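You operate a simulated robot arm through the tools that you are given. There is no shell and no other tool.

Carry out the task below with a simulated robot arm. There is one attempt and no reset: what you move stays moved.

TASK
Aim the jig lamp: UP and SIDE must both show 0 cm.
Fine: switch it on, wind the screw that is out with the orange aim key, park the key, switch off.

It is judged by the outcome, as a careful person would: the job done as asked, and still so three seconds after it is handed in. It fails if anything else is knocked over, pushed out of place, dropped, spilled or broken.

THE ROBOT
A 6-joint arm with a two-finger parallel gripper, fixed in place. Base frame: the origin is on the floor under the middle of its stand, x ahead of it, y to its left, z up. Readings come in mm, degrees, newtons and seconds.
With the tool pointing down near the work surface it reaches from about 280 to 640 mm from the base axis. Its first joint turns from -115.0 to 115.0 degrees. Payload 3.43 kg.
The tool frame sits at the grasp point between the pads (the TCP): z along the fingers, y along the line on which they close. The tips reach 34 mm beyond it. The gripper opens to 128 mm. The fingers are 24 mm wide and 12 mm thick; the gripper's body (48 by 130 mm) begins 96 mm behind the TCP.
Orientation is that of the tool frame in the base frame, as a unit quaternion [x, y, z, w]. With the fingers straight down and closing along the base's y, the tool's x points along the base's -x, its y along +y and its z along -z.

THE INTERFACE
- The arm moves only by the tool servo_tool. Its argument "motion" is one flat list of numbers, 7 for each row, row after row: the shift along the tool's x, y, z in mm, then the turn, a rotation vector about the tool's x, y, z in degrees, then the gripper command, from -1 (shut) to 1 (fully open), values between in proportion. In form: [x, y, z, ax, ay, az, grip, x, y, z, ax, ay, az, grip, ...]. A call has 1 to 20 rows; each row is the pose to reach, as a shift and turn from the pose commanded when the call began, along the tool's axes at that moment. Rows are played at 5 a second. More than 50 mm and 8.6 degrees between two rows, or a gripper value outside its range, and nothing of the call is played. Where a pose cannot be reached the arm comes as near as it can. A force on the tool above 70 N (or 10 N above the force at the start of the call, whichever is more), or a blocked arm, ends the call early, and 0.2 s more pass. The fingers move at their own pace (about 153 mm/s each) and stop on an object; they squeeze with about 23 N. The grip force told is the motor's: it shows also when the fingers shut on nothing. Time passes only in rows, and 0.2 s behind the last, so rows that repeat a pose let the fingers close. It gives the time, the measured TCP pose, the force on the tool (base axes), the opening and the grip force at its end, in the units of the frame above (readings bear some noise), with the torque about the TCP (base axes, N m) and any sound that the robot's microphone picked up.
- Cameras (640 x 400 px; columns grow to the right, rows downward): "scene" is fixed at [223.8, -500.9, 1588.2]; the picture's right is [1.00, 0.00, 0.00], its down [0.00, -0.54, -0.84] and it looks along [-0.00, 0.84, -0.54] (base axes); focal length 324 px, centre (320, 200). "wrist" rides on the gripper at [76, -11, -160] in the tool frame; the picture's right is [0.15, 0.99, 0.00], its down [-0.88, 0.13, -0.46] and it looks along [-0.45, 0.07, 0.89] (tool axes); focal length 234 px, centre (320, 200). There is no depth. A picture from a camera that has moved, and an enlarged one, comes with that camera's place and axes in the base frame and with its lens. The place of the scene camera against the robot may be out by one fixed shift of up to 18 mm in any direction.
- grab_frame(camera): a new picture of that camera. No time passes.
- raise_lower(by): slides the trunk up (or, below 0, down) by that many mm; the arm rides with it, the base frame stays. It gives what a move gives, with no picture.
- zoom(camera, box): a new picture of the part [left, top, right, bottom] of that camera's present view, enlarged. No time passes.
- hand_in(): hands the job in; it is judged then, once.

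Places have to be worked out from the pictures, the camera data and where the tool is seen. Open the gripper and draw the arm clear of the work before you hand the job in, unless the task says otherwise.

The tools are called after "Emit:" as a command line: name --argument value ..., lists and objects as JSON in quotes. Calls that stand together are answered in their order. servo_tool: Moves the arm, as the interface text tells. Its arguments: {"type":"object","properties":{"motion":{"type":"array"}},"required":["motion"]} The other tools are called the same way: raise_lower (by) moves the trunk up or down; grab_frame (camera) takes a picture; zoom (camera, box) takes an enlarged picture of a part of a camera's view; hand_in () hands the job in.

At the start:

```text
time_s: 0.0
ee_pos: [325.1, 285.2, 1184.7]
tcp_rot: [0.001, 1.0, 0.0, 0.001]
wrist_force: [0.1, 0.2, -0.2]
moment: [-0.02, -0.03, 0.02]
opening: 127.9
finger_force: 0.1
trunk travel left (down, up): [-900.0, 90.0]
```

scene: 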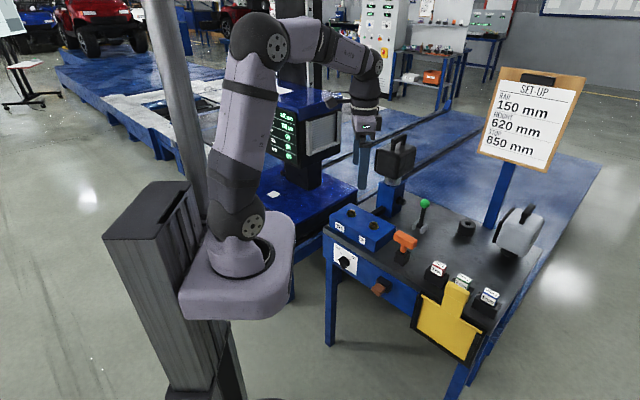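
wrist: 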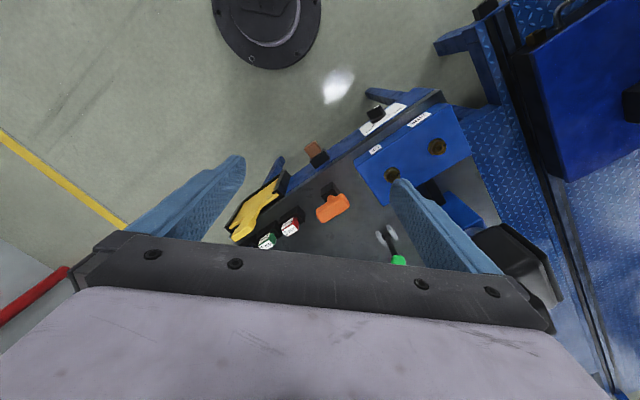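

The scene shows a work table with a blue box (two screws), an orange T-handled key, a green-knobbed lever, and a board with set-up figures. I take enlarged pictures to identify the parts.

Emit:
zoom --camera "scene" --box '[310, 180, 470, 300]'

Emit:
zoom --camera "scene" --box '[400, 180, 560, 300]'

Emit:
zoom --camera "scene" --box '[250, 80, 350, 170]'

Emit:
zoom --camera "scene" --box '[400, 240, 520, 370]'

Emit:
zoom --camera "wrist" --box '[220, 70, 520, 280]'

Emit:
zoom --camera "scene" --box '[460, 50, 600, 190]'

```text
3.33 times, centred on (390, 240) of scene
camera zoom: at [223.8, -500.9, 1588.2], right [1.0, 0.0, 0.0], down [0.0, -0.54, -0.84], along [0.0, 0.84, -0.54], focal length 1079 px, centre (87, 67)
```

zoom: 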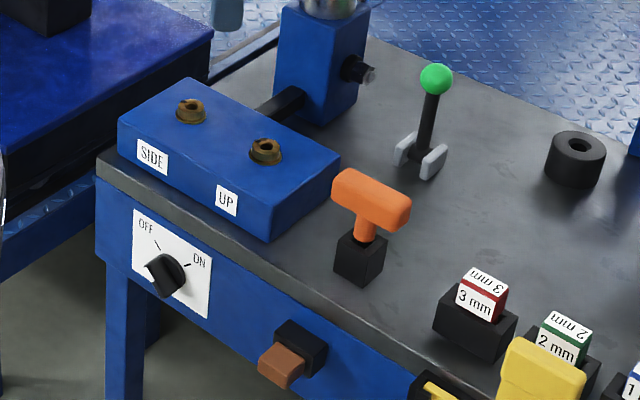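

```text
3.33 times, centred on (480, 240) of scene
camera zoom: at [223.8, -500.9, 1588.2], right [1.0, 0.0, 0.0], down [0.0, -0.54, -0.84], along [0.0, 0.84, -0.54], focal length 1079 px, centre (-213, 67)
```

zoom: 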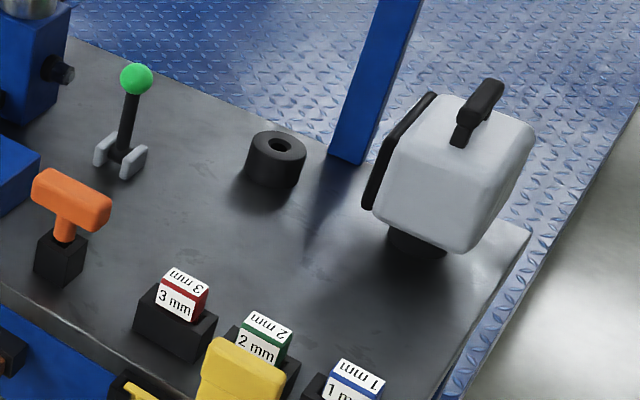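

```text
4.44 times, centred on (300, 125) of scene
camera zoom: at [223.8, -500.9, 1588.2], right [1.0, 0.0, 0.0], down [0.0, -0.54, -0.84], along [0.0, 0.84, -0.54], focal length 1439 px, centre (409, 533)
```

zoom: 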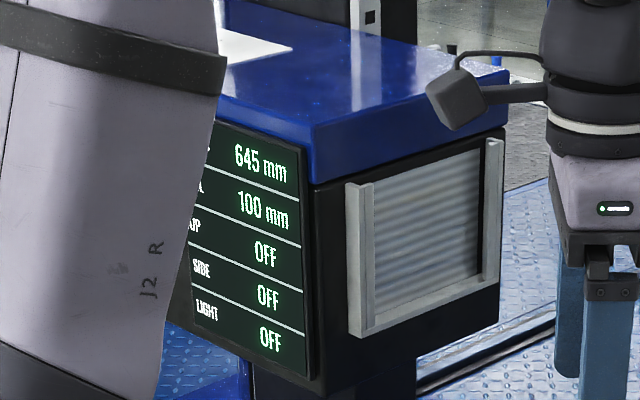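

```text
3.08 times, centred on (460, 305) of scene
camera zoom: at [223.8, -500.9, 1588.2], right [1.0, 0.0, 0.0], down [0.0, -0.54, -0.84], along [0.0, 0.84, -0.54], focal length 996 px, centre (-111, -123)
```

zoom: 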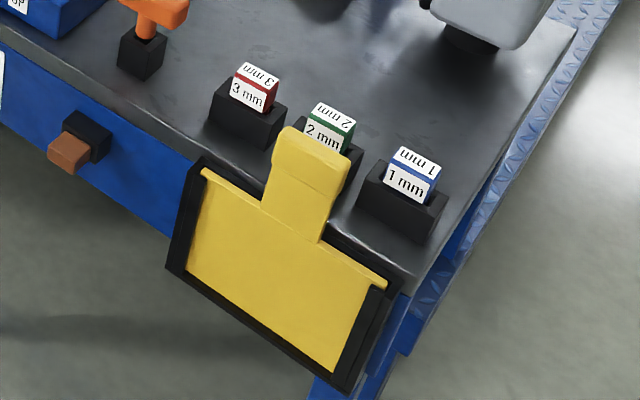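

```text
1.90 times, centred on (370, 175) of wrist
camera zoom: at [249.4, 273.7, 1343.5], right [-0.15, 0.99, 0.0], down [0.88, 0.13, 0.46], along [0.45, 0.07, -0.89], focal length 446 px, centre (225, 248)
```

zoom: 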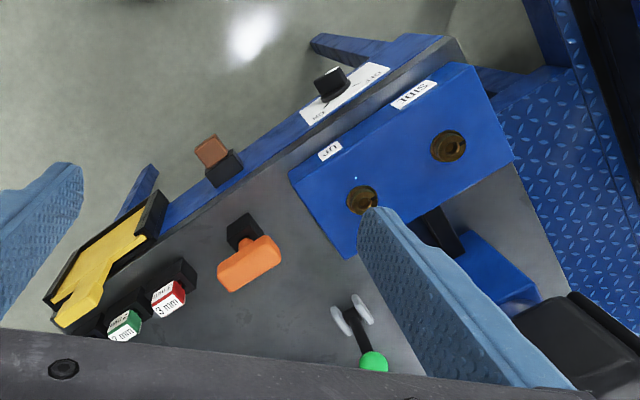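

```text
2.86 times, centred on (530, 120) of scene
camera zoom: at [223.8, -500.9, 1588.2], right [1.0, 0.0, 0.0], down [0.0, -0.54, -0.84], along [0.0, 0.84, -0.54], focal length 925 px, centre (-280, 429)
```

zoom: 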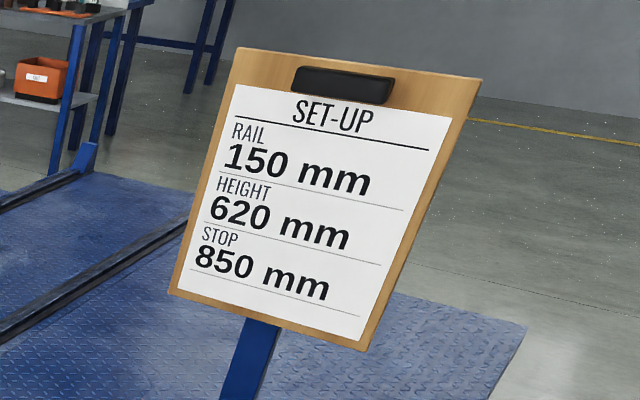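

The screen shows UP, SIDE and LIGHT as OFF. I put the SIDE screw near (334,534,859), the UP screw near (410,461,855), the key handle near (500,341,880) and the switch near (305,430,699). I zoom in closer on the switch, key and screws.

Emit:
zoom --camera "scene" --box '[325, 230, 375, 285]'

Emit:
zoom --camera "scene" --box '[380, 220, 430, 270]'

Emit:
zoom --camera "scene" --box '[335, 195, 400, 250]'

Emit:
zoom --camera "wrist" --box '[340, 80, 470, 190]'

Emit:
zoom --camera "wrist" --box '[290, 160, 370, 230]'

```text
7.27 times, centred on (350, 258) of scene
camera zoom: at [223.8, -500.9, 1588.2], right [1.0, 0.0, 0.0], down [0.0, -0.54, -0.84], along [0.0, 0.84, -0.54], focal length 2355 px, centre (102, -218)
```

zoom: 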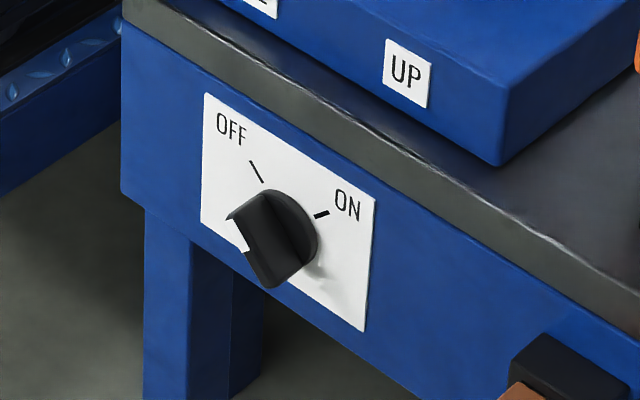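

```text
8.00 times, centred on (405, 245) of scene
camera zoom: at [223.8, -500.9, 1588.2], right [1.0, 0.0, 0.0], down [0.0, -0.54, -0.84], along [0.0, 0.84, -0.54], focal length 2590 px, centre (-360, -160)
```

zoom: 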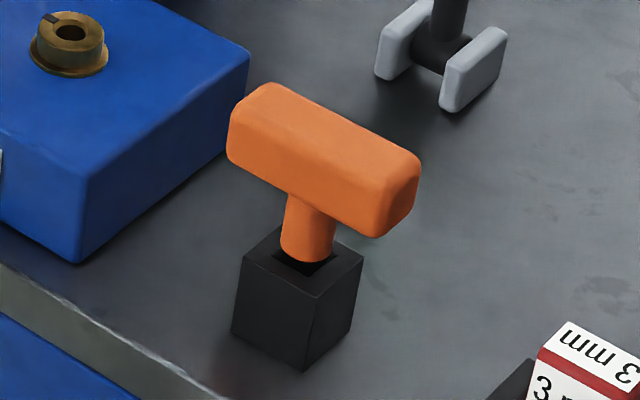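

```text
7.27 times, centred on (368, 222) of scene
camera zoom: at [223.8, -500.9, 1588.2], right [1.0, 0.0, 0.0], down [0.0, -0.54, -0.84], along [0.0, 0.84, -0.54], focal length 2355 px, centre (-26, 36)
```

zoom: 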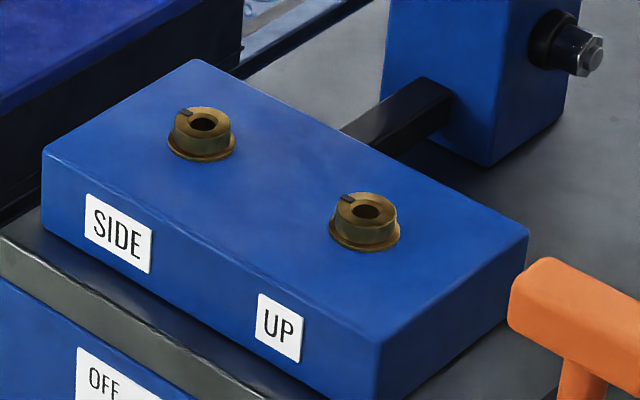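

```text
3.64 times, centred on (405, 135) of wrist
camera zoom: at [249.4, 273.7, 1343.5], right [-0.15, 0.99, 0.0], down [0.88, 0.13, 0.46], along [0.45, 0.07, -0.89], focal length 852 px, centre (11, 436)
```

zoom: 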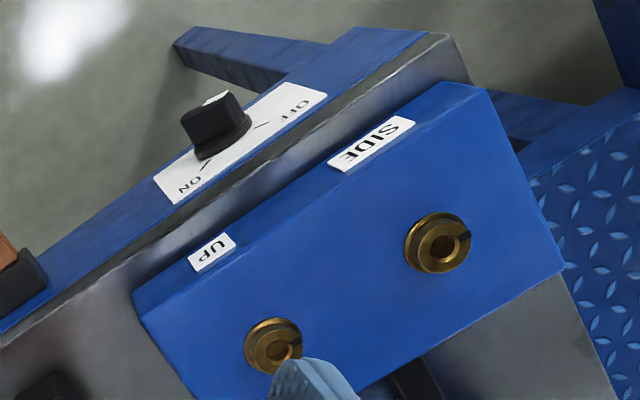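

```text
5.71 times, centred on (330, 195) of wrist
camera zoom: at [249.4, 273.7, 1343.5], right [-0.15, 0.99, 0.0], down [0.88, 0.13, 0.46], along [0.45, 0.07, -0.89], focal length 1338 px, centre (263, 229)
```

zoom: 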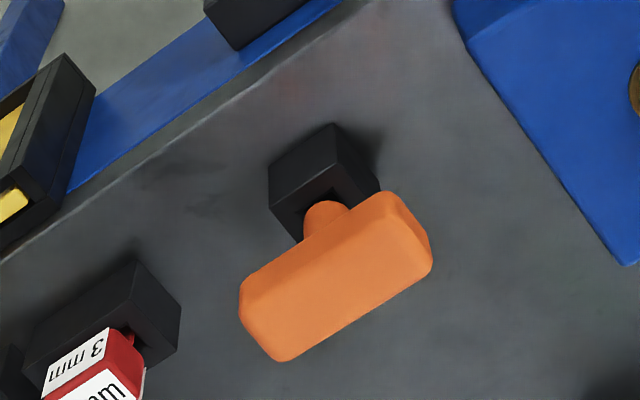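

The switch knob is on the table's front face, pointing at OFF, with ON about 90° clockwise. I tilt the tool to horizontal, facing the front panel at about 46° azimuth, while still high and clear.

Emit:
servo_tool --motion '[6.9, 4.7, 2.5, -2.6, -6.05, -2.6, 0, 13.7, 9.4, 5, -5.1, -12.1, -5.1, 0, 20.6, 14.1, 7.5, -7.7, -18.15, -7.7, 0, 27.4, 18.9, 10, -10.3, -24.2, -10.3, 0, 34.3, 23.6, 12.5, -12.8, -30.25, -12.8, 0, 41.1, 28.3, 15, -15.4, -36.3, -15.4, 0, 48, 33, 17.5, -17.95, -42.35, -17.95, 0, 54.9, 37.7, 20, -20.5, -48.4, -20.5, 0, 61.7, 42.4, 22.5, -23.1, -54.45, -23.1, 0, 68.6, 47.1, 25, -25.6, -60.5, -25.6, 0, 75.4, 51.9, 27.5, -28.2, -66.55, -28.2, 0, 82.3, 56.6, 30, -30.8, -72.6, -30.8, 0, 89.1, 61.3, 32.5, -33.3, -78.65, -33.3, 0, 96, 66, 35, -35.9, -84.7, -35.9, 0]'

```text
time_s: 3.0
ee_pos: [216.8, 416.8, 1180.9]
tcp_rot: [-0.281, 0.652, 0.271, 0.65]
wrist_force: [0.1, -0.1, 0.4]
moment: [0.02, 0.0, -0.02]
opening: 63.8
finger_force: 0.0
out of reach, approached as far as the arm can: row 9, 10, 11, 12, 13, 14
trunk travel left (down, up): [-900.0, 90.0]
```

The orientation is reached, though the position stopped at (217,417,1181), which seems to be the near limit. I look at both views before lowering.

Emit:
grab_frame --camera "scene"

Emit:
grab_frame --camera "wrist"

```text
taken
```

scene: 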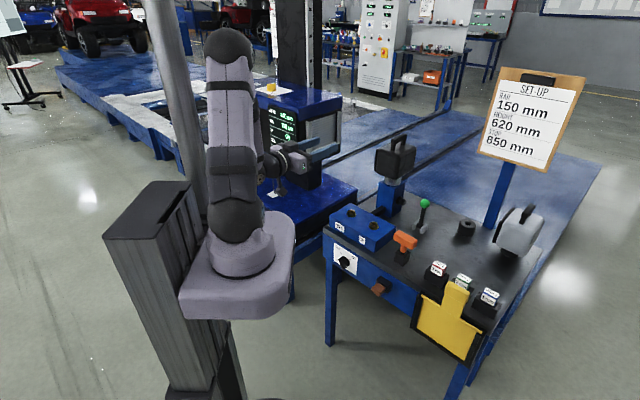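

```text
taken
camera wrist: at [115.2, 293.4, 1105.5], right [-0.71, 0.69, -0.16], down [-0.41, -0.22, 0.88], along [0.57, 0.69, 0.44], focal length 234 px, centre (320, 200)
```

wrist: 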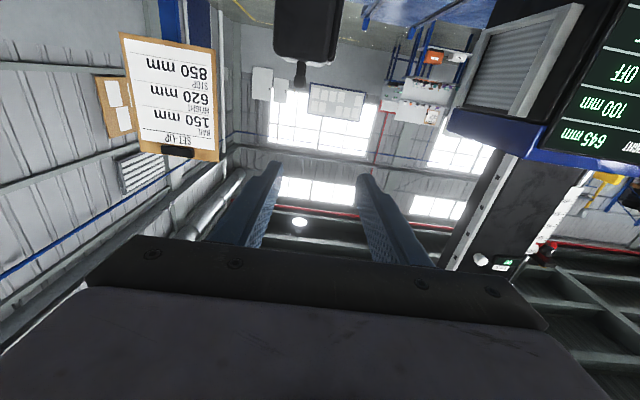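

At this height the gripper stays about 35 mm or more in front of the table edge, so I lower the trunk part way and look again.

Emit:
raise_lower --by -200

Emit:
grab_frame --camera "wrist"

Emit:
grab_frame --camera "scene"

```text
time_s: 5.2
ee_pos: [218.5, 415.6, 982.3]
tcp_rot: [-0.279, 0.653, 0.27, 0.65]
wrist_force: [0.9, -0.5, -0.1]
moment: [0.02, 0.0, -0.02]
opening: 64.0
finger_force: 0.1
trunk travel left (down, up): [-700.0, 290.0]
```

```text
taken
camera wrist: at [115.3, 292.4, 905.8], right [-0.71, 0.69, -0.16], down [-0.41, -0.22, 0.88], along [0.57, 0.69, 0.44], focal length 234 px, centre (320, 200)
```

wrist: 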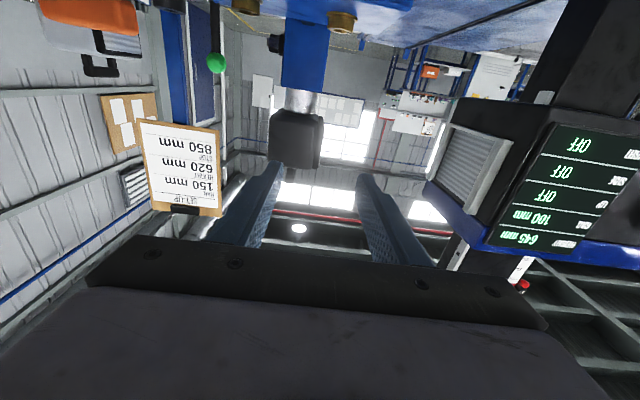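

```text
taken
```

scene: 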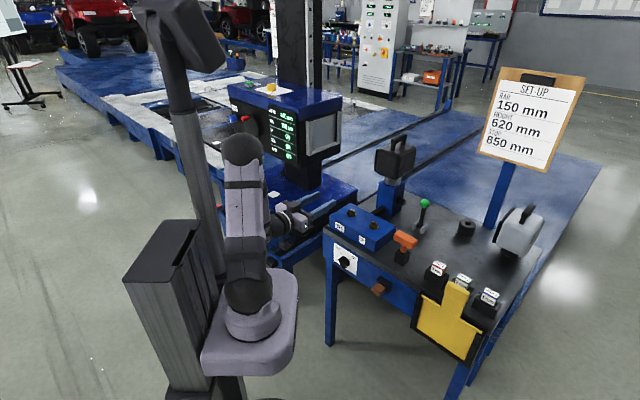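

The monitor is now clearly visible to the scene camera. I lower the remaining distance so the tool is at the knob's height.

Emit:
raise_lower --by -283

Emit:
grab_frame --camera "wrist"

Emit:
grab_frame --camera "scene"

```text
time_s: 8.0
ee_pos: [217.5, 415.4, 699.0]
tcp_rot: [-0.28, 0.653, 0.27, 0.65]
wrist_force: [-0.2, 0.1, 0.0]
moment: [0.0, 0.02, 0.01]
opening: 63.8
finger_force: 0.0
trunk travel left (down, up): [-417.0, 573.0]
```

```text
taken
camera wrist: at [115.3, 292.4, 622.8], right [-0.71, 0.69, -0.16], down [-0.41, -0.22, 0.88], along [0.57, 0.69, 0.44], focal length 234 px, centre (320, 200)
```

wrist: 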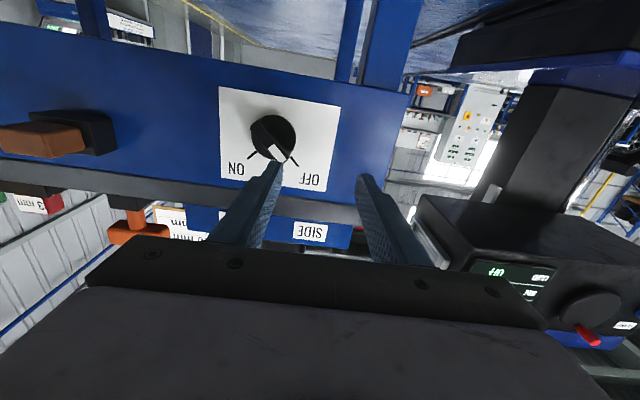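

```text
taken
```

scene: 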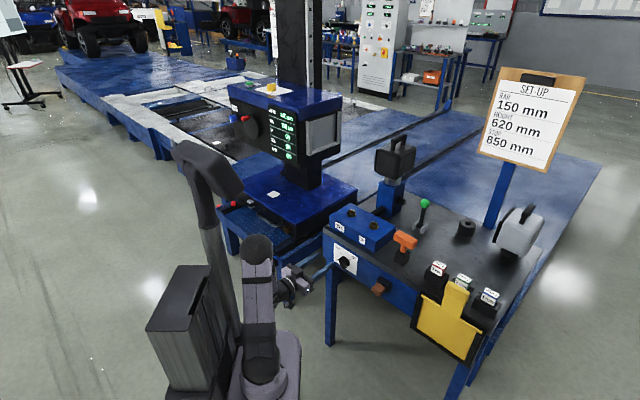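

The wrist view (upside down) shows the switch plate well, so I zoom in on the knob.

Emit:
zoom --camera "wrist" --box '[205, 75, 355, 205]'

Emit:
zoom --camera "scene" --box '[225, 80, 345, 160]'

```text
3.08 times, centred on (280, 140) of wrist
camera zoom: at [115.3, 292.4, 622.8], right [-0.71, 0.69, -0.16], down [-0.41, -0.22, 0.88], along [0.57, 0.69, 0.44], focal length 720 px, centre (443, 385)
```

zoom: 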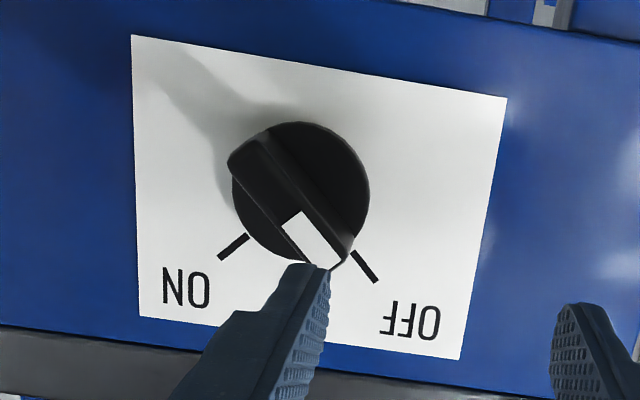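

```text
5.00 times, centred on (285, 120) of scene
camera zoom: at [223.8, -500.9, 1588.2], right [1.0, 0.0, 0.0], down [0.0, -0.54, -0.84], along [0.0, 0.84, -0.54], focal length 1619 px, centre (495, 600)
```

zoom: 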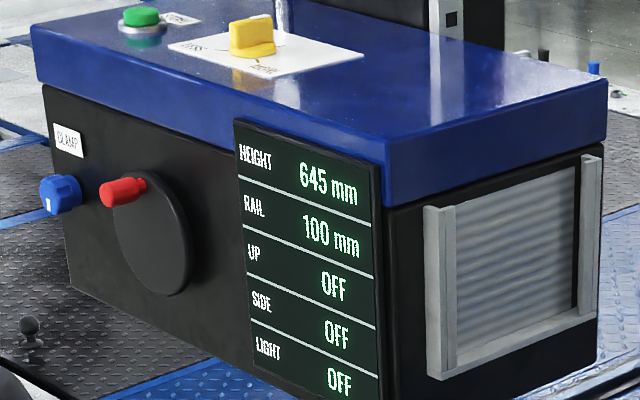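

Triangulating from both wrist views, I put the knob axis at about n=517 (front of the bar) along (0.707,0.707), e=-90 along (0.707,-0.707), z=679, with the plate at n≈539. I make a small forward test move to learn what the commanded pose is after the reach limit.

Emit:
servo_tool --motion '[0, 0, 10, 0, 0, 0, 0, 0, 0, 20, 0, 0, 0, 0]'

```text
time_s: 8.6
ee_pos: [232.1, 430.0, 697.5]
tcp_rot: [-0.279, 0.653, 0.27, 0.65]
wrist_force: [-0.1, 0.1, 0.4]
moment: [0.01, -0.01, 0.01]
opening: 63.8
finger_force: 0.1
trunk travel left (down, up): [-417.0, 573.0]
```

The commanded pose follows the reached one. I now roll -45° to line the fingers across the knob bar and shift sideways to the knob axis, keeping the tips about 20 mm clear of it.

Emit:
servo_tool --motion '[0, 0, -8, 0, 0, 0, 0, 3, -8, -8, 0, 0, -7.5, 0, 6, -16, -8, 0, 0, -15, 0, 9, -24, -8, 0, 0, -22.5, 0, 12, -32, -8, 0, 0, -30, 0, 15, -41, -8, 0, 0, -37.5, 0, 18.5, -50, -8, 0, 0, -45, 0]'

Emit:
grab_frame --camera "wrist"

```text
time_s: 10.2
ee_pos: [264.2, 409.5, 675.1]
tcp_rot: [-0.508, 0.495, -0.002, 0.705]
wrist_force: [0.1, -0.5, -0.3]
moment: [0.0, 0.02, 0.0]
opening: 63.9
finger_force: 0.1
out of reach, approached as far as the arm can: row 4, 5, 6, 7
trunk travel left (down, up): [-417.0, 573.0]
```

```text
taken
camera wrist: at [197.9, 251.5, 630.4], right [-0.42, 0.41, -0.81], down [-0.83, 0.18, 0.52], along [0.36, 0.9, 0.26], focal length 234 px, centre (320, 200)
```

wrist: 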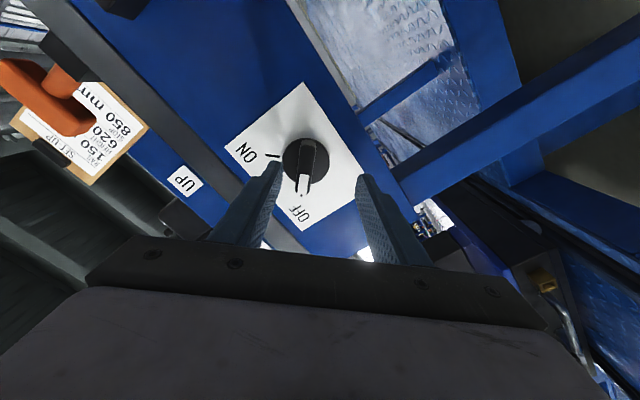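

The tool axis is about 12 mm off the knob along the closing direction and 6 mm along the bar, and the picture agrees. I open wider, correct sideways with the tips still short of the disc, then look again.

Emit:
servo_tool --motion '[0, 0, 3, 0, 0, 0, 0.2, 3, -6, 5, 0, 0, 0, 0.2, 6.2, -11.8, 6, 0, 0, 0, 0.2, 6.2, -11.8, 6, 0, 0, 0, 0.2]'

Emit:
zoom --camera "wrist" --box '[220, 90, 420, 230]'

```text
time_s: 11.2
ee_pos: [279.1, 406.9, 678.6]
tcp_rot: [-0.508, 0.496, 0.0, 0.704]
wrist_force: [0.6, -0.2, 0.5]
moment: [0.04, 0.0, -0.05]
opening: 76.9
finger_force: 0.0
out of reach, approached as far as the arm can: row 3, 4
trunk travel left (down, up): [-417.0, 573.0]
```

```text
2.86 times, centred on (320, 160) of wrist
camera zoom: at [211.8, 250.3, 633.8], right [-0.42, 0.41, -0.81], down [-0.83, 0.18, 0.53], along [0.36, 0.9, 0.26], focal length 669 px, centre (320, 314)
```

zoom: 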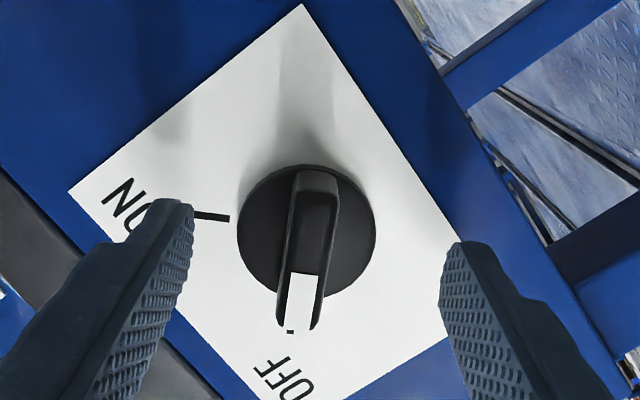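

The bar is now centred between the fingers with the tool axis on the knob axis. I move 9 mm forward and close on the bar.

Emit:
servo_tool --motion '[0, 0, 4.5, 0, 0, 0, 0.2, 0, 0, 9, 0, 0, 0, 0.2, 0, 0, 9, 0, 0, 0, 0.2, 0, 0, 9, 0, 0, 0, -1, 0, 0, 9, 0, 0, 0, -1, 0, 0, 9, 0, 0, 0, -1]'

Emit:
zoom --camera "wrist" --box '[220, 90, 420, 230]'

```text
time_s: 12.6
ee_pos: [286.7, 412.2, 680.4]
tcp_rot: [-0.503, 0.498, -0.002, 0.707]
wrist_force: [13.5, -6.8, 15.5]
moment: [0.26, 0.3, -1.44]
opening: 13.7
finger_force: 44.8
trunk travel left (down, up): [-417.0, 573.0]
```

```text
2.86 times, centred on (320, 160) of wrist
camera zoom: at [219.6, 255.6, 634.7], right [-0.42, 0.41, -0.81], down [-0.83, 0.18, 0.53], along [0.36, 0.89, 0.27], focal length 669 px, centre (320, 314)
```

zoom: 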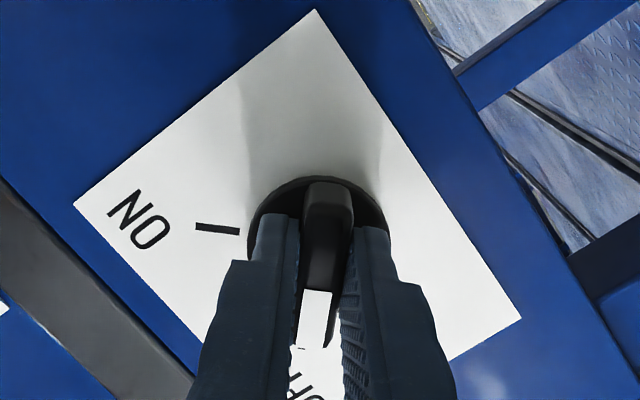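

The bar is gripped (13.7 mm) with a small sideways load of about 20 N. I shift 2.4 mm to relieve it and turn the knob clockwise in small steps.

Emit:
servo_tool --motion '[0, -2.4, 0, 0, 0, 0, -1, 0, -2.4, 0, 0, 0, 8, -1, 0, -2.4, 0, 0, 0, 16, -1, 0, -2.4, 0, 0, 0, 24, -1, 0, -2.4, 0, 0, 0, 32, -1, 0, -2.4, 0, 0, 0, 40, -1, 0, -2.4, 0, 0, 0, 48, -1]'

Emit:
zoom --camera "wrist" --box '[220, 90, 420, 230]'

```text
time_s: 14.3
ee_pos: [285.9, 414.4, 685.2]
tcp_rot: [-0.274, 0.682, 0.25, 0.63]
wrist_force: [5.8, -9.6, -3.8]
moment: [0.78, -0.84, 0.8]
opening: 14.4
finger_force: 44.4
out of reach, approached as far as the arm can: row 7
trunk travel left (down, up): [-417.0, 573.0]
stopped in row 7: the force on the tool passed its limit at 87 N (the readings are from after the stop); the commanded pose is now the measured one
```

```text
2.86 times, centred on (320, 160) of wrist
camera zoom: at [175.2, 293.1, 621.8], right [-0.69, 0.71, -0.15], down [-0.37, -0.17, 0.91], along [0.62, 0.68, 0.38], focal length 669 px, centre (320, 314)
```

zoom: 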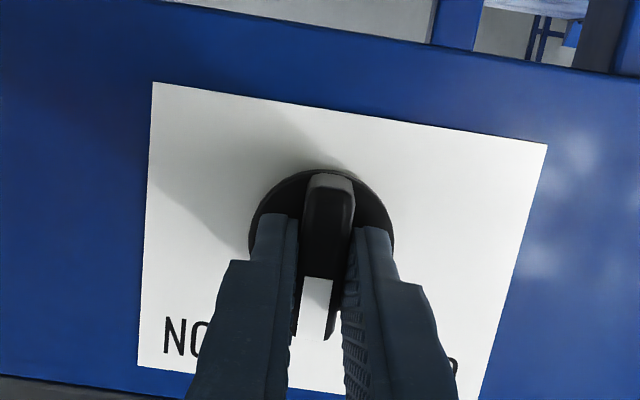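

The arm hit a reach limit at about 45° of turn (knob now upright) and stopped on force. I'll release the knob by opening wide, then check the screen and the knob before changing trunk height for more room.

Emit:
servo_tool --motion '[0, 0, 0, 0, 0, 0, 0.4, 0, 0, 0, 0, 0, 0, 0.4]'

Emit:
grab_frame --camera "wrist"

Emit:
zoom --camera "scene" --box '[225, 80, 345, 160]'

Emit:
zoom --camera "scene" --box '[200, 200, 400, 380]'

```text
time_s: 14.9
ee_pos: [284.3, 417.1, 686.1]
tcp_rot: [-0.275, 0.681, 0.252, 0.63]
wrist_force: [-0.3, 0.6, 0.0]
moment: [0.01, 0.02, 0.0]
opening: 89.5
finger_force: 0.1
trunk travel left (down, up): [-417.0, 573.0]
```

```text
taken
camera wrist: at [174.3, 294.9, 622.2], right [-0.69, 0.71, -0.15], down [-0.37, -0.17, 0.91], along [0.62, 0.69, 0.38], focal length 234 px, centre (320, 200)
```

wrist: 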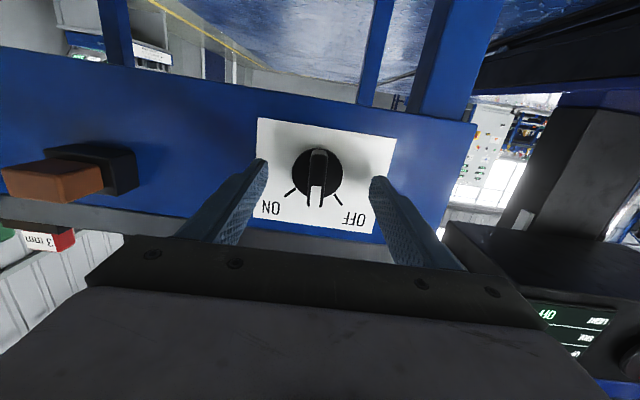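

```text
5.00 times, centred on (285, 120) of scene
camera zoom: at [223.8, -500.9, 1588.2], right [1.0, 0.0, 0.0], down [0.0, -0.54, -0.84], along [0.0, 0.84, -0.54], focal length 1619 px, centre (495, 600)
```

zoom: 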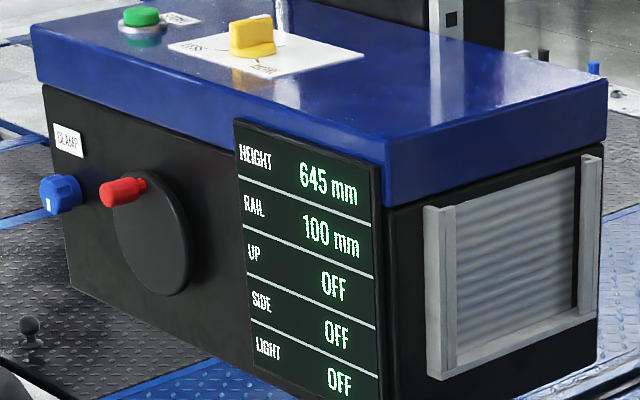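

```text
2.22 times, centred on (300, 290) of scene
camera zoom: at [223.8, -500.9, 1588.2], right [1.0, 0.0, 0.0], down [0.0, -0.54, -0.84], along [0.0, 0.84, -0.54], focal length 720 px, centre (364, 0)
```

zoom: 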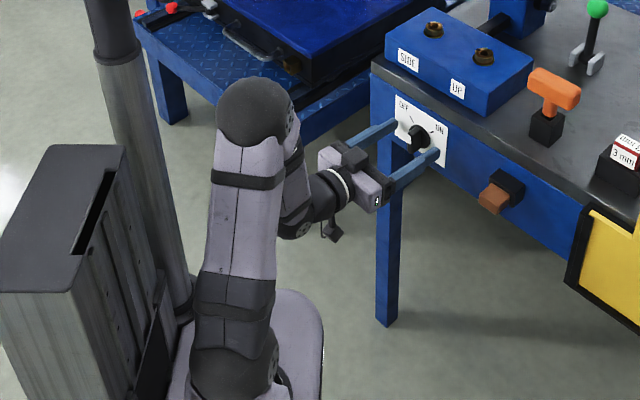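

The knob now stands midway and the arm is folded very tight. I lower the trunk 200 mm, with the open fingers clearing the knob, so the arm can then reach up with a more open elbow.

Emit:
servo_tool --motion '[0, 0, -3, 0, 0, 0, 0.5, 0, 0, -5, 0, 0, 0, 0.5]'

Emit:
raise_lower --by -200

```text
time_s: 15.5
ee_pos: [281.4, 413.4, 687.0]
tcp_rot: [-0.274, 0.681, 0.249, 0.631]
wrist_force: [0.5, -0.6, 0.0]
moment: [0.0, -0.01, -0.01]
opening: 95.9
finger_force: 0.0
trunk travel left (down, up): [-417.0, 573.0]
```

```text
time_s: 17.6
ee_pos: [280.2, 413.3, 487.3]
tcp_rot: [-0.274, 0.681, 0.25, 0.631]
wrist_force: [0.5, 0.1, 0.0]
moment: [-0.01, -0.05, -0.01]
opening: 95.8
finger_force: 0.2
trunk travel left (down, up): [-217.0, 773.0]
```

The arm is lowered. Now I raise the tool back to knob height while backing off to n≈455 and squaring the tool to the panel.

Emit:
servo_tool --motion '[-19, -0.6, -1, -0.15, -0.45, 0, 0.5, -38, -1.2, -4, -0.3, -0.9, 0, 0.5, -57, -1.8, -8, -0.45, -1.35, 0, 0.5, -76, -2.4, -14, -0.6, -1.8, 0.1, 0.5, -95, -3, -21, -0.75, -2.25, 0.1, 0.5, -114, -3.6, -28, -0.9, -2.7, 0.2, 0.5, -133, -4.2, -35, -1.05, -3.15, 0.2, 0.5, -152, -4.8, -42, -1.2, -3.6, 0.2, 0.5, -171, -5.4, -48, -1.35, -4.05, 0.25, 0.5, -190.2, -6, -50.2, -1.46, -4.46, 0.26, 0.5]'

Emit:
grab_frame --camera "wrist"

```text
time_s: 19.8
ee_pos: [259.6, 387.2, 680.8]
tcp_rot: [-0.272, 0.655, 0.27, 0.652]
wrist_force: [-0.6, 0.0, 0.0]
moment: [0.0, -0.02, 0.02]
opening: 96.0
finger_force: 0.0
trunk travel left (down, up): [-217.0, 773.0]
```

```text
taken
camera wrist: at [154.6, 266.7, 604.1], right [-0.7, 0.7, -0.15], down [-0.41, -0.23, 0.88], along [0.58, 0.68, 0.45], focal length 234 px, centre (320, 200)
```

wrist: 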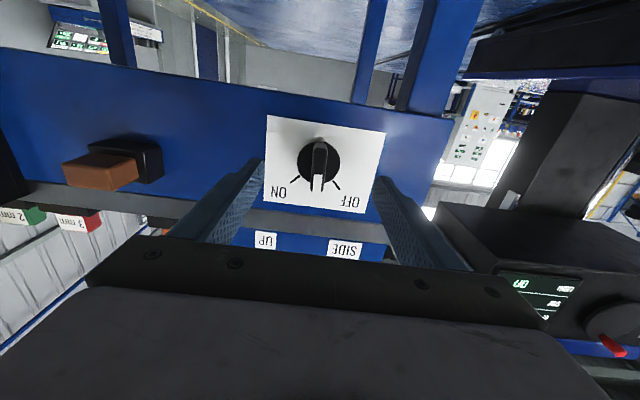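

No reach warning this time, and the tool is squared at n≈457. I zoom to check the knob bar's angle and centring.

Emit:
zoom --camera "wrist" --box '[240, 100, 400, 220]'

```text
3.33 times, centred on (320, 160) of wrist
camera zoom: at [154.6, 266.7, 604.1], right [-0.7, 0.7, -0.15], down [-0.41, -0.23, 0.88], along [0.58, 0.68, 0.45], focal length 781 px, centre (320, 333)
```

zoom: 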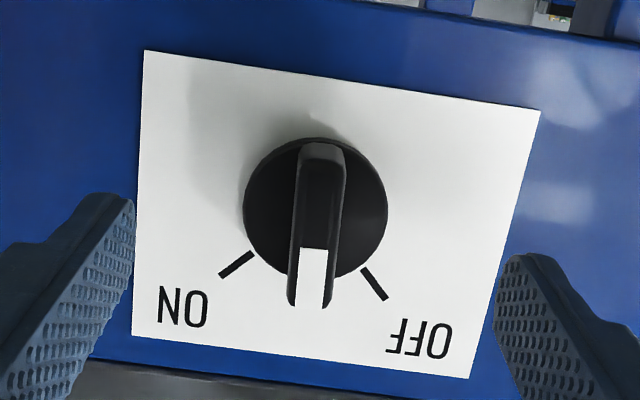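

The bar is roughly upright, turned about 40° from OFF. I test in the air that the roll range to +45° is reachable, then return to -5° for the grip.

Emit:
servo_tool --motion '[0, 0, 0, 0, 0, 8, 0.2, 0, 0, 0, 0, 0, 16, 0.2, 0, 0, 0, 0, 0, 24, 0.2, 0, 0, 0, 0, 0, 32, 0.2, 0, 0, 0, 0, 0, 40, 0.2, 0, 0, 0, 0, 0, 47, 0.2, 0, 0, 0, 0, 0, 39, 0.2, 0, 0, 0, 0, 0, 31, 0.2, 0, 0, 0, 0, 0, 23, 0.2, 0, 0, 0, 0, 0, 15, 0.2, 0, 0, 0, 0, 0, 7, 0.2, 0, 0, 0, 0, 0, -1, 0.2, 0, 0, 0, 0, 0, -5, 0.2]'

```text
time_s: 22.6
ee_pos: [258.7, 385.5, 680.3]
tcp_rot: [-0.299, 0.642, 0.241, 0.664]
wrist_force: [0.1, 0.4, 0.3]
moment: [-0.03, -0.02, 0.01]
opening: 76.9
finger_force: 0.1
out of reach, approached as far as the arm can: row 5, 6, 7
trunk travel left (down, up): [-217.0, 773.0]
```

Roll beyond about +35° is out of reach, so I'll flip the grip by 180° by rolling the other way, which leaves plenty of turning range. I do this at the present standoff, first -90°.

Emit:
servo_tool --motion '[0, 0, 0, 0, 0, -8.2, 0.2, 0, 0, 0, 0, 0, -16.4, 0.2, 0, 0, 0, 0, 0, -24.6, 0.2, 0, 0, 0, 0, 0, -32.8, 0.2, 0, 0, 0, 0, 0, -41, 0.2, 0, 0, 0, 0, 0, -49.2, 0.2, 0, 0, 0, 0, 0, -57.4, 0.2, 0, 0, 0, 0, 0, -65.6, 0.2, 0, 0, 0, 0, 0, -73.8, 0.2, 0, 0, 0, 0, 0, -82, 0.2, 0, 0, 0, 0, 0, -90, 0.2]'

Emit:
servo_tool --motion '[0, 0, 0, 0, 0, -8.2, 0.2, 0, 0, 0, 0, 0, -16.4, 0.2, 0, 0, 0, 0, 0, -24.6, 0.2, 0, 0, 0, 0, 0, -32.8, 0.2, 0, 0, 0, 0, 0, -41, 0.2, 0, 0, 0, 0, 0, -49.2, 0.2, 0, 0, 0, 0, 0, -57.4, 0.2, 0, 0, 0, 0, 0, -65.6, 0.2, 0, 0, 0, 0, 0, -73.8, 0.2, 0, 0, 0, 0, 0, -82, 0.2, 0, 0, 0, 0, 0, -90, 0.2]'

Emit:
grab_frame --camera "wrist"

Emit:
grab_frame --camera "scene"

```text
time_s: 25.0
ee_pos: [259.4, 385.2, 679.8]
tcp_rot: [0.667, -0.24, 0.299, -0.639]
wrist_force: [-0.4, 0.3, 0.2]
moment: [0.0, 0.01, 0.04]
opening: 76.6
finger_force: 0.0
trunk travel left (down, up): [-217.0, 773.0]
```

```text
time_s: 27.4
ee_pos: [259.3, 385.6, 679.7]
tcp_rot: [0.641, 0.301, 0.664, -0.241]
wrist_force: [0.3, -0.1, 0.1]
moment: [0.0, 0.0, 0.0]
opening: 77.0
finger_force: 0.0
trunk travel left (down, up): [-217.0, 773.0]
```

```text
taken
camera wrist: at [134.8, 286.0, 754.7], right [0.69, -0.69, 0.23], down [-0.18, -0.47, -0.86], along [0.7, 0.55, -0.45], focal length 234 px, centre (320, 200)
```

wrist: 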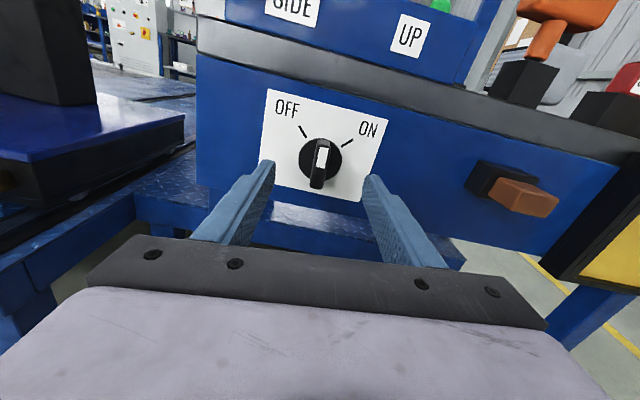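

```text
taken
```

scene: 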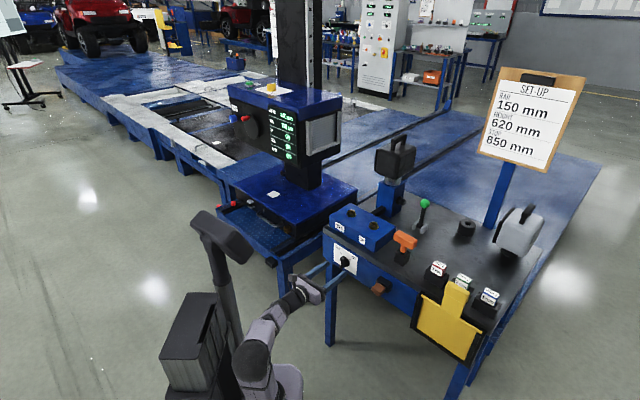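

The flip worked without warnings and the view is now upright. I zoom in on the knob.

Emit:
zoom --camera "wrist" --box '[240, 80, 400, 210]'

```text
3.08 times, centred on (320, 145) of wrist
camera zoom: at [134.8, 286.0, 754.7], right [0.69, -0.69, 0.23], down [-0.18, -0.47, -0.86], along [0.7, 0.55, -0.45], focal length 720 px, centre (320, 369)
```

zoom: 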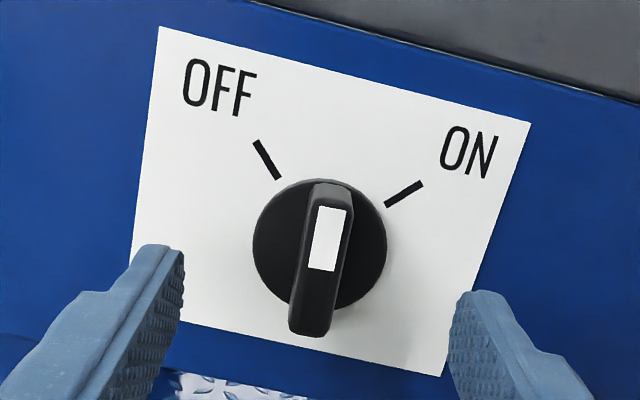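

The bar lies along the tool's x axis and is centred. I move 38 mm forward and close on it.

Emit:
servo_tool --motion '[0, 0, 10, 0, 0, 0, 0.2, 0, 0, 20, 0, 0, 0, 0.2, 0, 0, 30, 0, 0, 0, 0.2, 0, 0, 38, 0, 0, 0, 0.2, 0, 0, 38, 0, 0, 0, -0.2, 0, 0, 38, 0, 0, 0, -1, 0, 0, 38, 0, 0, 0, -1, 0, 0, 38, 0, 0, 0, -1]'

```text
time_s: 29.2
ee_pos: [285.8, 413.0, 679.8]
tcp_rot: [0.642, 0.3, 0.663, -0.241]
wrist_force: [0.7, 3.1, -0.4]
moment: [-0.11, 0.07, -0.19]
opening: 13.7
finger_force: 44.9
trunk travel left (down, up): [-217.0, 773.0]
```

Gripped cleanly with almost no side load. I turn the knob clockwise by 50° to ON.

Emit:
servo_tool --motion '[0, 0, 0, 0, 0, 8, -1, 0, 0, 0, 0, 0, 16, -1, 0, 0, 0, 0, 0, 24, -1, 0, 0, 0, 0, 0, 32, -1, 0, 0, 0, 0, 0, 40, -1, 0, 0, 0, 0, 0, 48, -1, 0, 0, 0, 0, 0, 50, -1]'

Emit:
zoom --camera "wrist" --box '[220, 80, 420, 220]'

Emit:
zoom --camera "scene" --box '[225, 80, 345, 160]'

```text
time_s: 30.8
ee_pos: [285.0, 413.7, 679.4]
tcp_rot: [0.708, 0.0, 0.499, -0.5]
wrist_force: [-3.5, 24.9, 4.0]
moment: [-0.37, 0.29, 0.78]
opening: 13.8
finger_force: 44.9
trunk travel left (down, up): [-217.0, 773.0]
```

```text
2.86 times, centred on (320, 150) of wrist
camera zoom: at [205.4, 269.1, 741.1], right [0.57, -0.57, -0.6], down [-0.7, 0.05, -0.71], along [0.43, 0.82, -0.37], focal length 669 px, centre (320, 343)
```

zoom: 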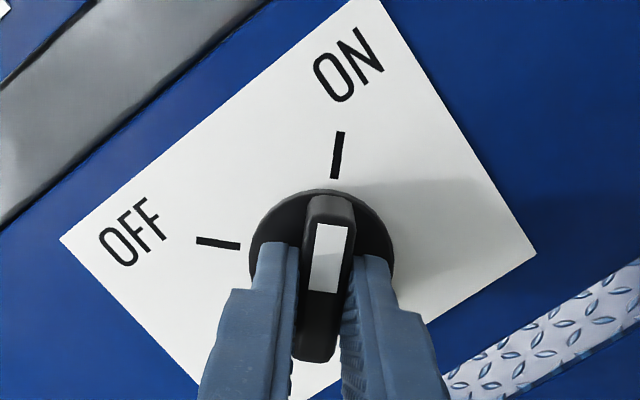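

```text
5.00 times, centred on (285, 120) of scene
camera zoom: at [223.8, -500.9, 1588.2], right [1.0, 0.0, 0.0], down [0.0, -0.54, -0.84], along [0.0, 0.84, -0.54], focal length 1619 px, centre (495, 600)
```

zoom: 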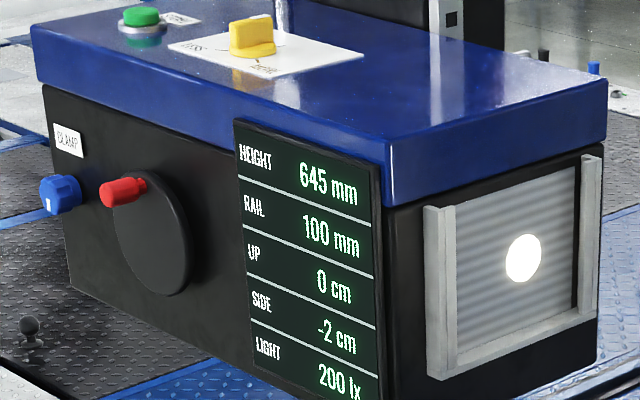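

The switch is on: the screen reads UP 0 cm, SIDE -2 cm, LIGHT 200 lx, so the SIDE screw must be wound. I release the knob and back straight off.

Emit:
servo_tool --motion '[0, 0, 0, 0, 0, 0, 0.2, 0, 0, 0, 0, 0, 0, 0.2, 0, 0, -12, 0, 0, 0, 0.2, 0, 0, -24, 0, 0, 0, 0.2, 0, 0, -40, 0, 0, 0, 0.2, 0, 0, -60, 0, 0, 0, 0.2]'

Emit:
zoom --camera "wrist" --box '[220, 80, 420, 220]'

Emit:
zoom --camera "scene" --box '[225, 80, 345, 160]'

```text
time_s: 32.2
ee_pos: [246.3, 382.0, 674.1]
tcp_rot: [0.708, 0.0, 0.499, -0.5]
wrist_force: [0.2, 0.2, 0.2]
moment: [-0.03, 0.01, 0.03]
opening: 76.9
finger_force: 0.1
out of reach, approached as far as the arm can: row 6
trunk travel left (down, up): [-217.0, 773.0]
```

```text
2.86 times, centred on (320, 150) of wrist
camera zoom: at [165.7, 237.5, 735.5], right [0.57, -0.57, -0.6], down [-0.7, 0.05, -0.71], along [0.44, 0.82, -0.37], focal length 669 px, centre (320, 343)
```

zoom: 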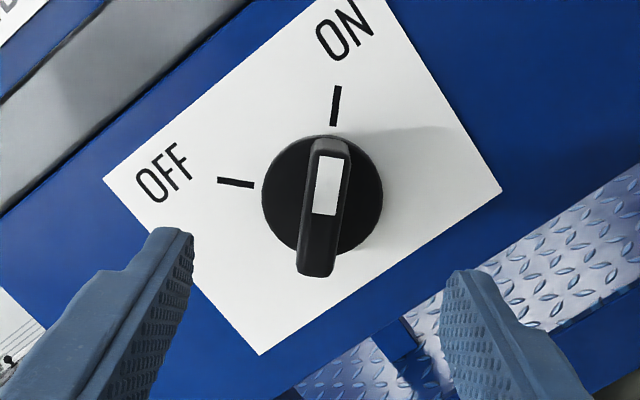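

```text
5.00 times, centred on (285, 120) of scene
camera zoom: at [223.8, -500.9, 1588.2], right [1.0, 0.0, 0.0], down [0.0, -0.54, -0.84], along [0.0, 0.84, -0.54], focal length 1619 px, centre (495, 600)
```

zoom: 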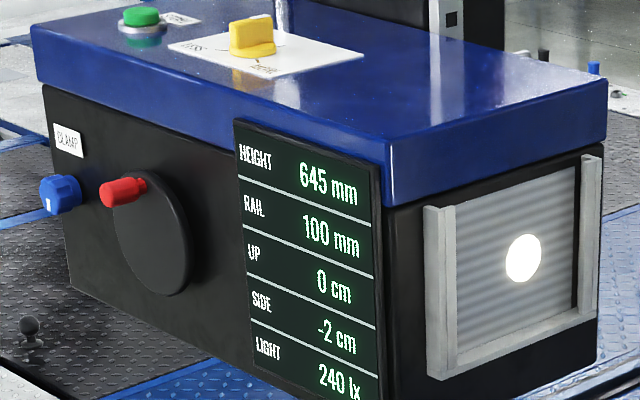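

The knob stays at ON and the display reads steadily. I raise the trunk 400 mm, staying in front of the table edge, to bring the arm up for work from above.

Emit:
raise_lower --by 400

```text
time_s: 36.1
ee_pos: [245.9, 382.9, 1073.3]
tcp_rot: [0.708, 0.0, 0.5, -0.499]
wrist_force: [0.1, 0.0, 0.1]
moment: [0.01, -0.01, 0.03]
opening: 76.8
finger_force: 0.0
trunk travel left (down, up): [-617.0, 373.0]
```

The tool is at z≈1073, in front of the table. I now tilt it to point down, with fingers closing across the handle, and move over the key at about (500,341).

Emit:
servo_tool --motion '[7.4, 13.8, 10.7, -6.06, -2.51, 2.51, 0.2, 14.8, 27.5, 21.4, -12.13, -5.03, 5.03, 0.2, 22.2, 41.3, 32.1, -18.19, -7.54, 7.54, 0.2, 29.6, 55, 42.9, -24.26, -10.06, 10.06, 0.2, 37, 68.8, 53.6, -30.32, -12.57, 12.57, 0.2, 44.4, 82.5, 64.3, -36.39, -15.09, 15.09, 0.2, 51.8, 96.3, 75, -42.45, -17.6, 17.6, 0.2, 59.1, 110, 85.7, -48.51, -20.11, 20.11, 0.2, 66.5, 123.8, 96.4, -54.58, -22.63, 22.63, 0.2, 73.9, 137.5, 107.1, -60.64, -25.14, 25.14, 0.2, 81.3, 151.3, 117.9, -66.71, -27.66, 27.66, 0.2, 88.7, 165, 128.6, -72.77, -30.17, 30.17, 0.2, 96.1, 178.8, 139.3, -78.84, -32.69, 32.69, 0.2, 103.5, 192.5, 150, -84.9, -35.2, 35.2, 0.2]'

Emit:
grab_frame --camera "wrist"

Emit:
grab_frame --camera "scene"

```text
time_s: 39.1
ee_pos: [465.5, 313.9, 986.1]
tcp_rot: [0.924, -0.383, -0.001, 0.001]
wrist_force: [-0.6, 0.4, 0.2]
moment: [0.04, -0.05, -0.03]
opening: 76.8
finger_force: 0.1
out of reach, approached as far as the arm can: row 1, 2, 13, 14
trunk travel left (down, up): [-617.0, 373.0]
```

```text
taken
camera wrist: at [529.4, 267.3, 1144.8], right [-0.6, -0.8, 0.0], down [-0.71, 0.53, 0.46], along [-0.37, 0.27, -0.89], focal length 234 px, centre (320, 200)
```

wrist: 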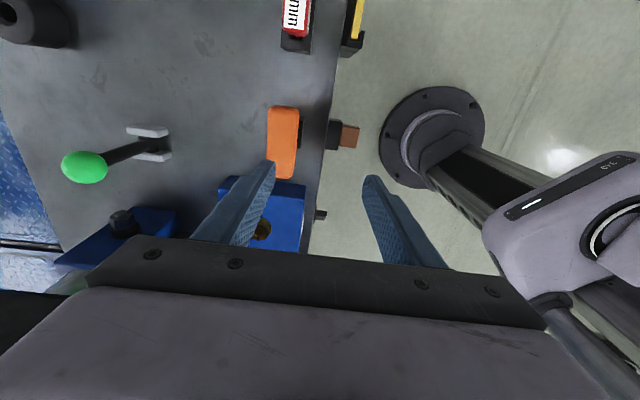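

```text
taken
```

scene: 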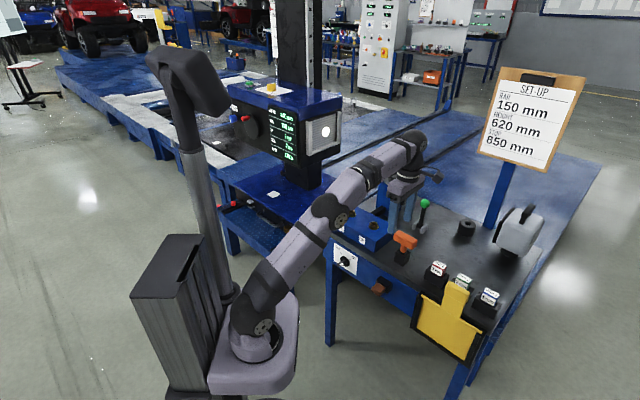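

The arm ran out to its far reach because the trunk is too low; the orientation is right. I zoom on the key from here, then will raise the trunk for better reach.

Emit:
zoom --camera "wrist" --box '[230, 80, 350, 200]'

Emit:
zoom --camera "wrist" --box '[60, 170, 340, 270]'

```text
3.33 times, centred on (290, 140) of wrist
camera zoom: at [529.4, 267.3, 1144.8], right [-0.6, -0.8, 0.0], down [-0.71, 0.53, 0.46], along [-0.37, 0.27, -0.89], focal length 781 px, centre (420, 400)
```

zoom: 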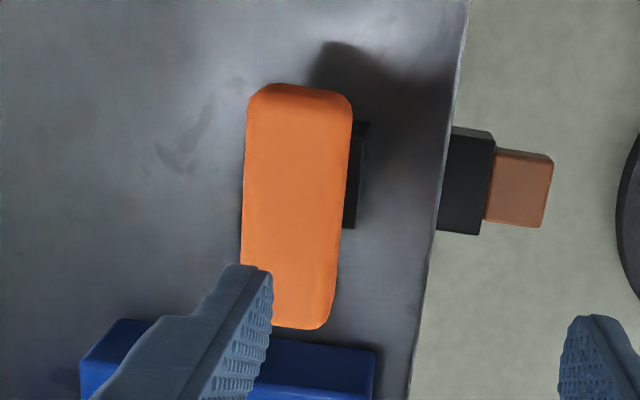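

```text
2.29 times, centred on (200, 220) of wrist
camera zoom: at [529.4, 267.3, 1144.8], right [-0.6, -0.8, 0.0], down [-0.71, 0.53, 0.46], along [-0.37, 0.27, -0.89], focal length 535 px, centre (594, 154)
```

zoom: 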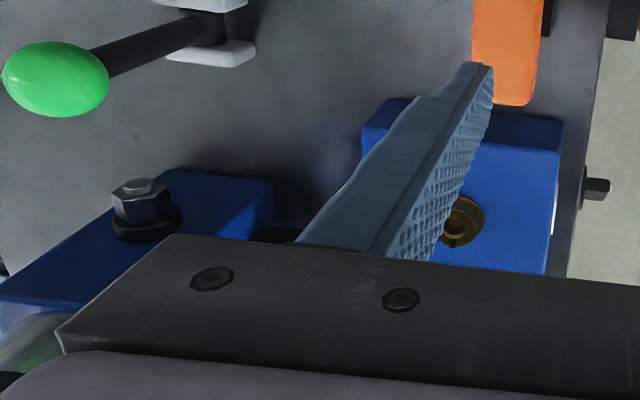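

From two wrist views the handle centre is at about (503,341), lying along e, with its top near z≈876 and bottom near 852. I raise the trunk 183 mm for reach, then move over the key at a safe hover.

Emit:
raise_lower --by 183

Emit:
servo_tool --motion '[1, -8, 30, 0, 0, 0, 0.2, 2.5, -16, 65, 0, 0, 0, 0.2, 4, -26, 100, 0, 0, 0, 0.2, 5, -35, 135, 0, 0, 0, 0.2, 6.5, -41, 170, 0, 0, 0, 0.2, 7.7, -46, 200, 0, 0, 0, 0.2, 7.7, -46, 219, 0, 0, 0, 0.2]'

Emit:
grab_frame --camera "wrist"

```text
time_s: 41.1
ee_pos: [466.7, 313.7, 1169.5]
tcp_rot: [0.924, -0.383, 0.0, 0.001]
wrist_force: [0.8, -0.4, 0.0]
moment: [-0.02, 0.01, -0.04]
opening: 76.6
finger_force: 0.0
trunk travel left (down, up): [-800.0, 190.0]
```

```text
time_s: 42.7
ee_pos: [503.7, 341.4, 950.7]
tcp_rot: [0.924, -0.383, 0.0, 0.001]
wrist_force: [-0.7, 0.1, 0.0]
moment: [-0.01, -0.03, -0.04]
opening: 76.9
finger_force: 0.0
trunk travel left (down, up): [-800.0, 190.0]
```

```text
taken
camera wrist: at [566.0, 296.5, 1109.2], right [-0.6, -0.8, 0.0], down [-0.71, 0.53, 0.46], along [-0.37, 0.27, -0.89], focal length 234 px, centre (320, 200)
```

wrist: 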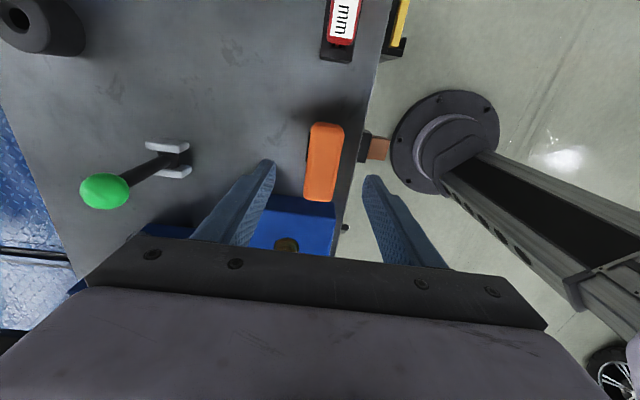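

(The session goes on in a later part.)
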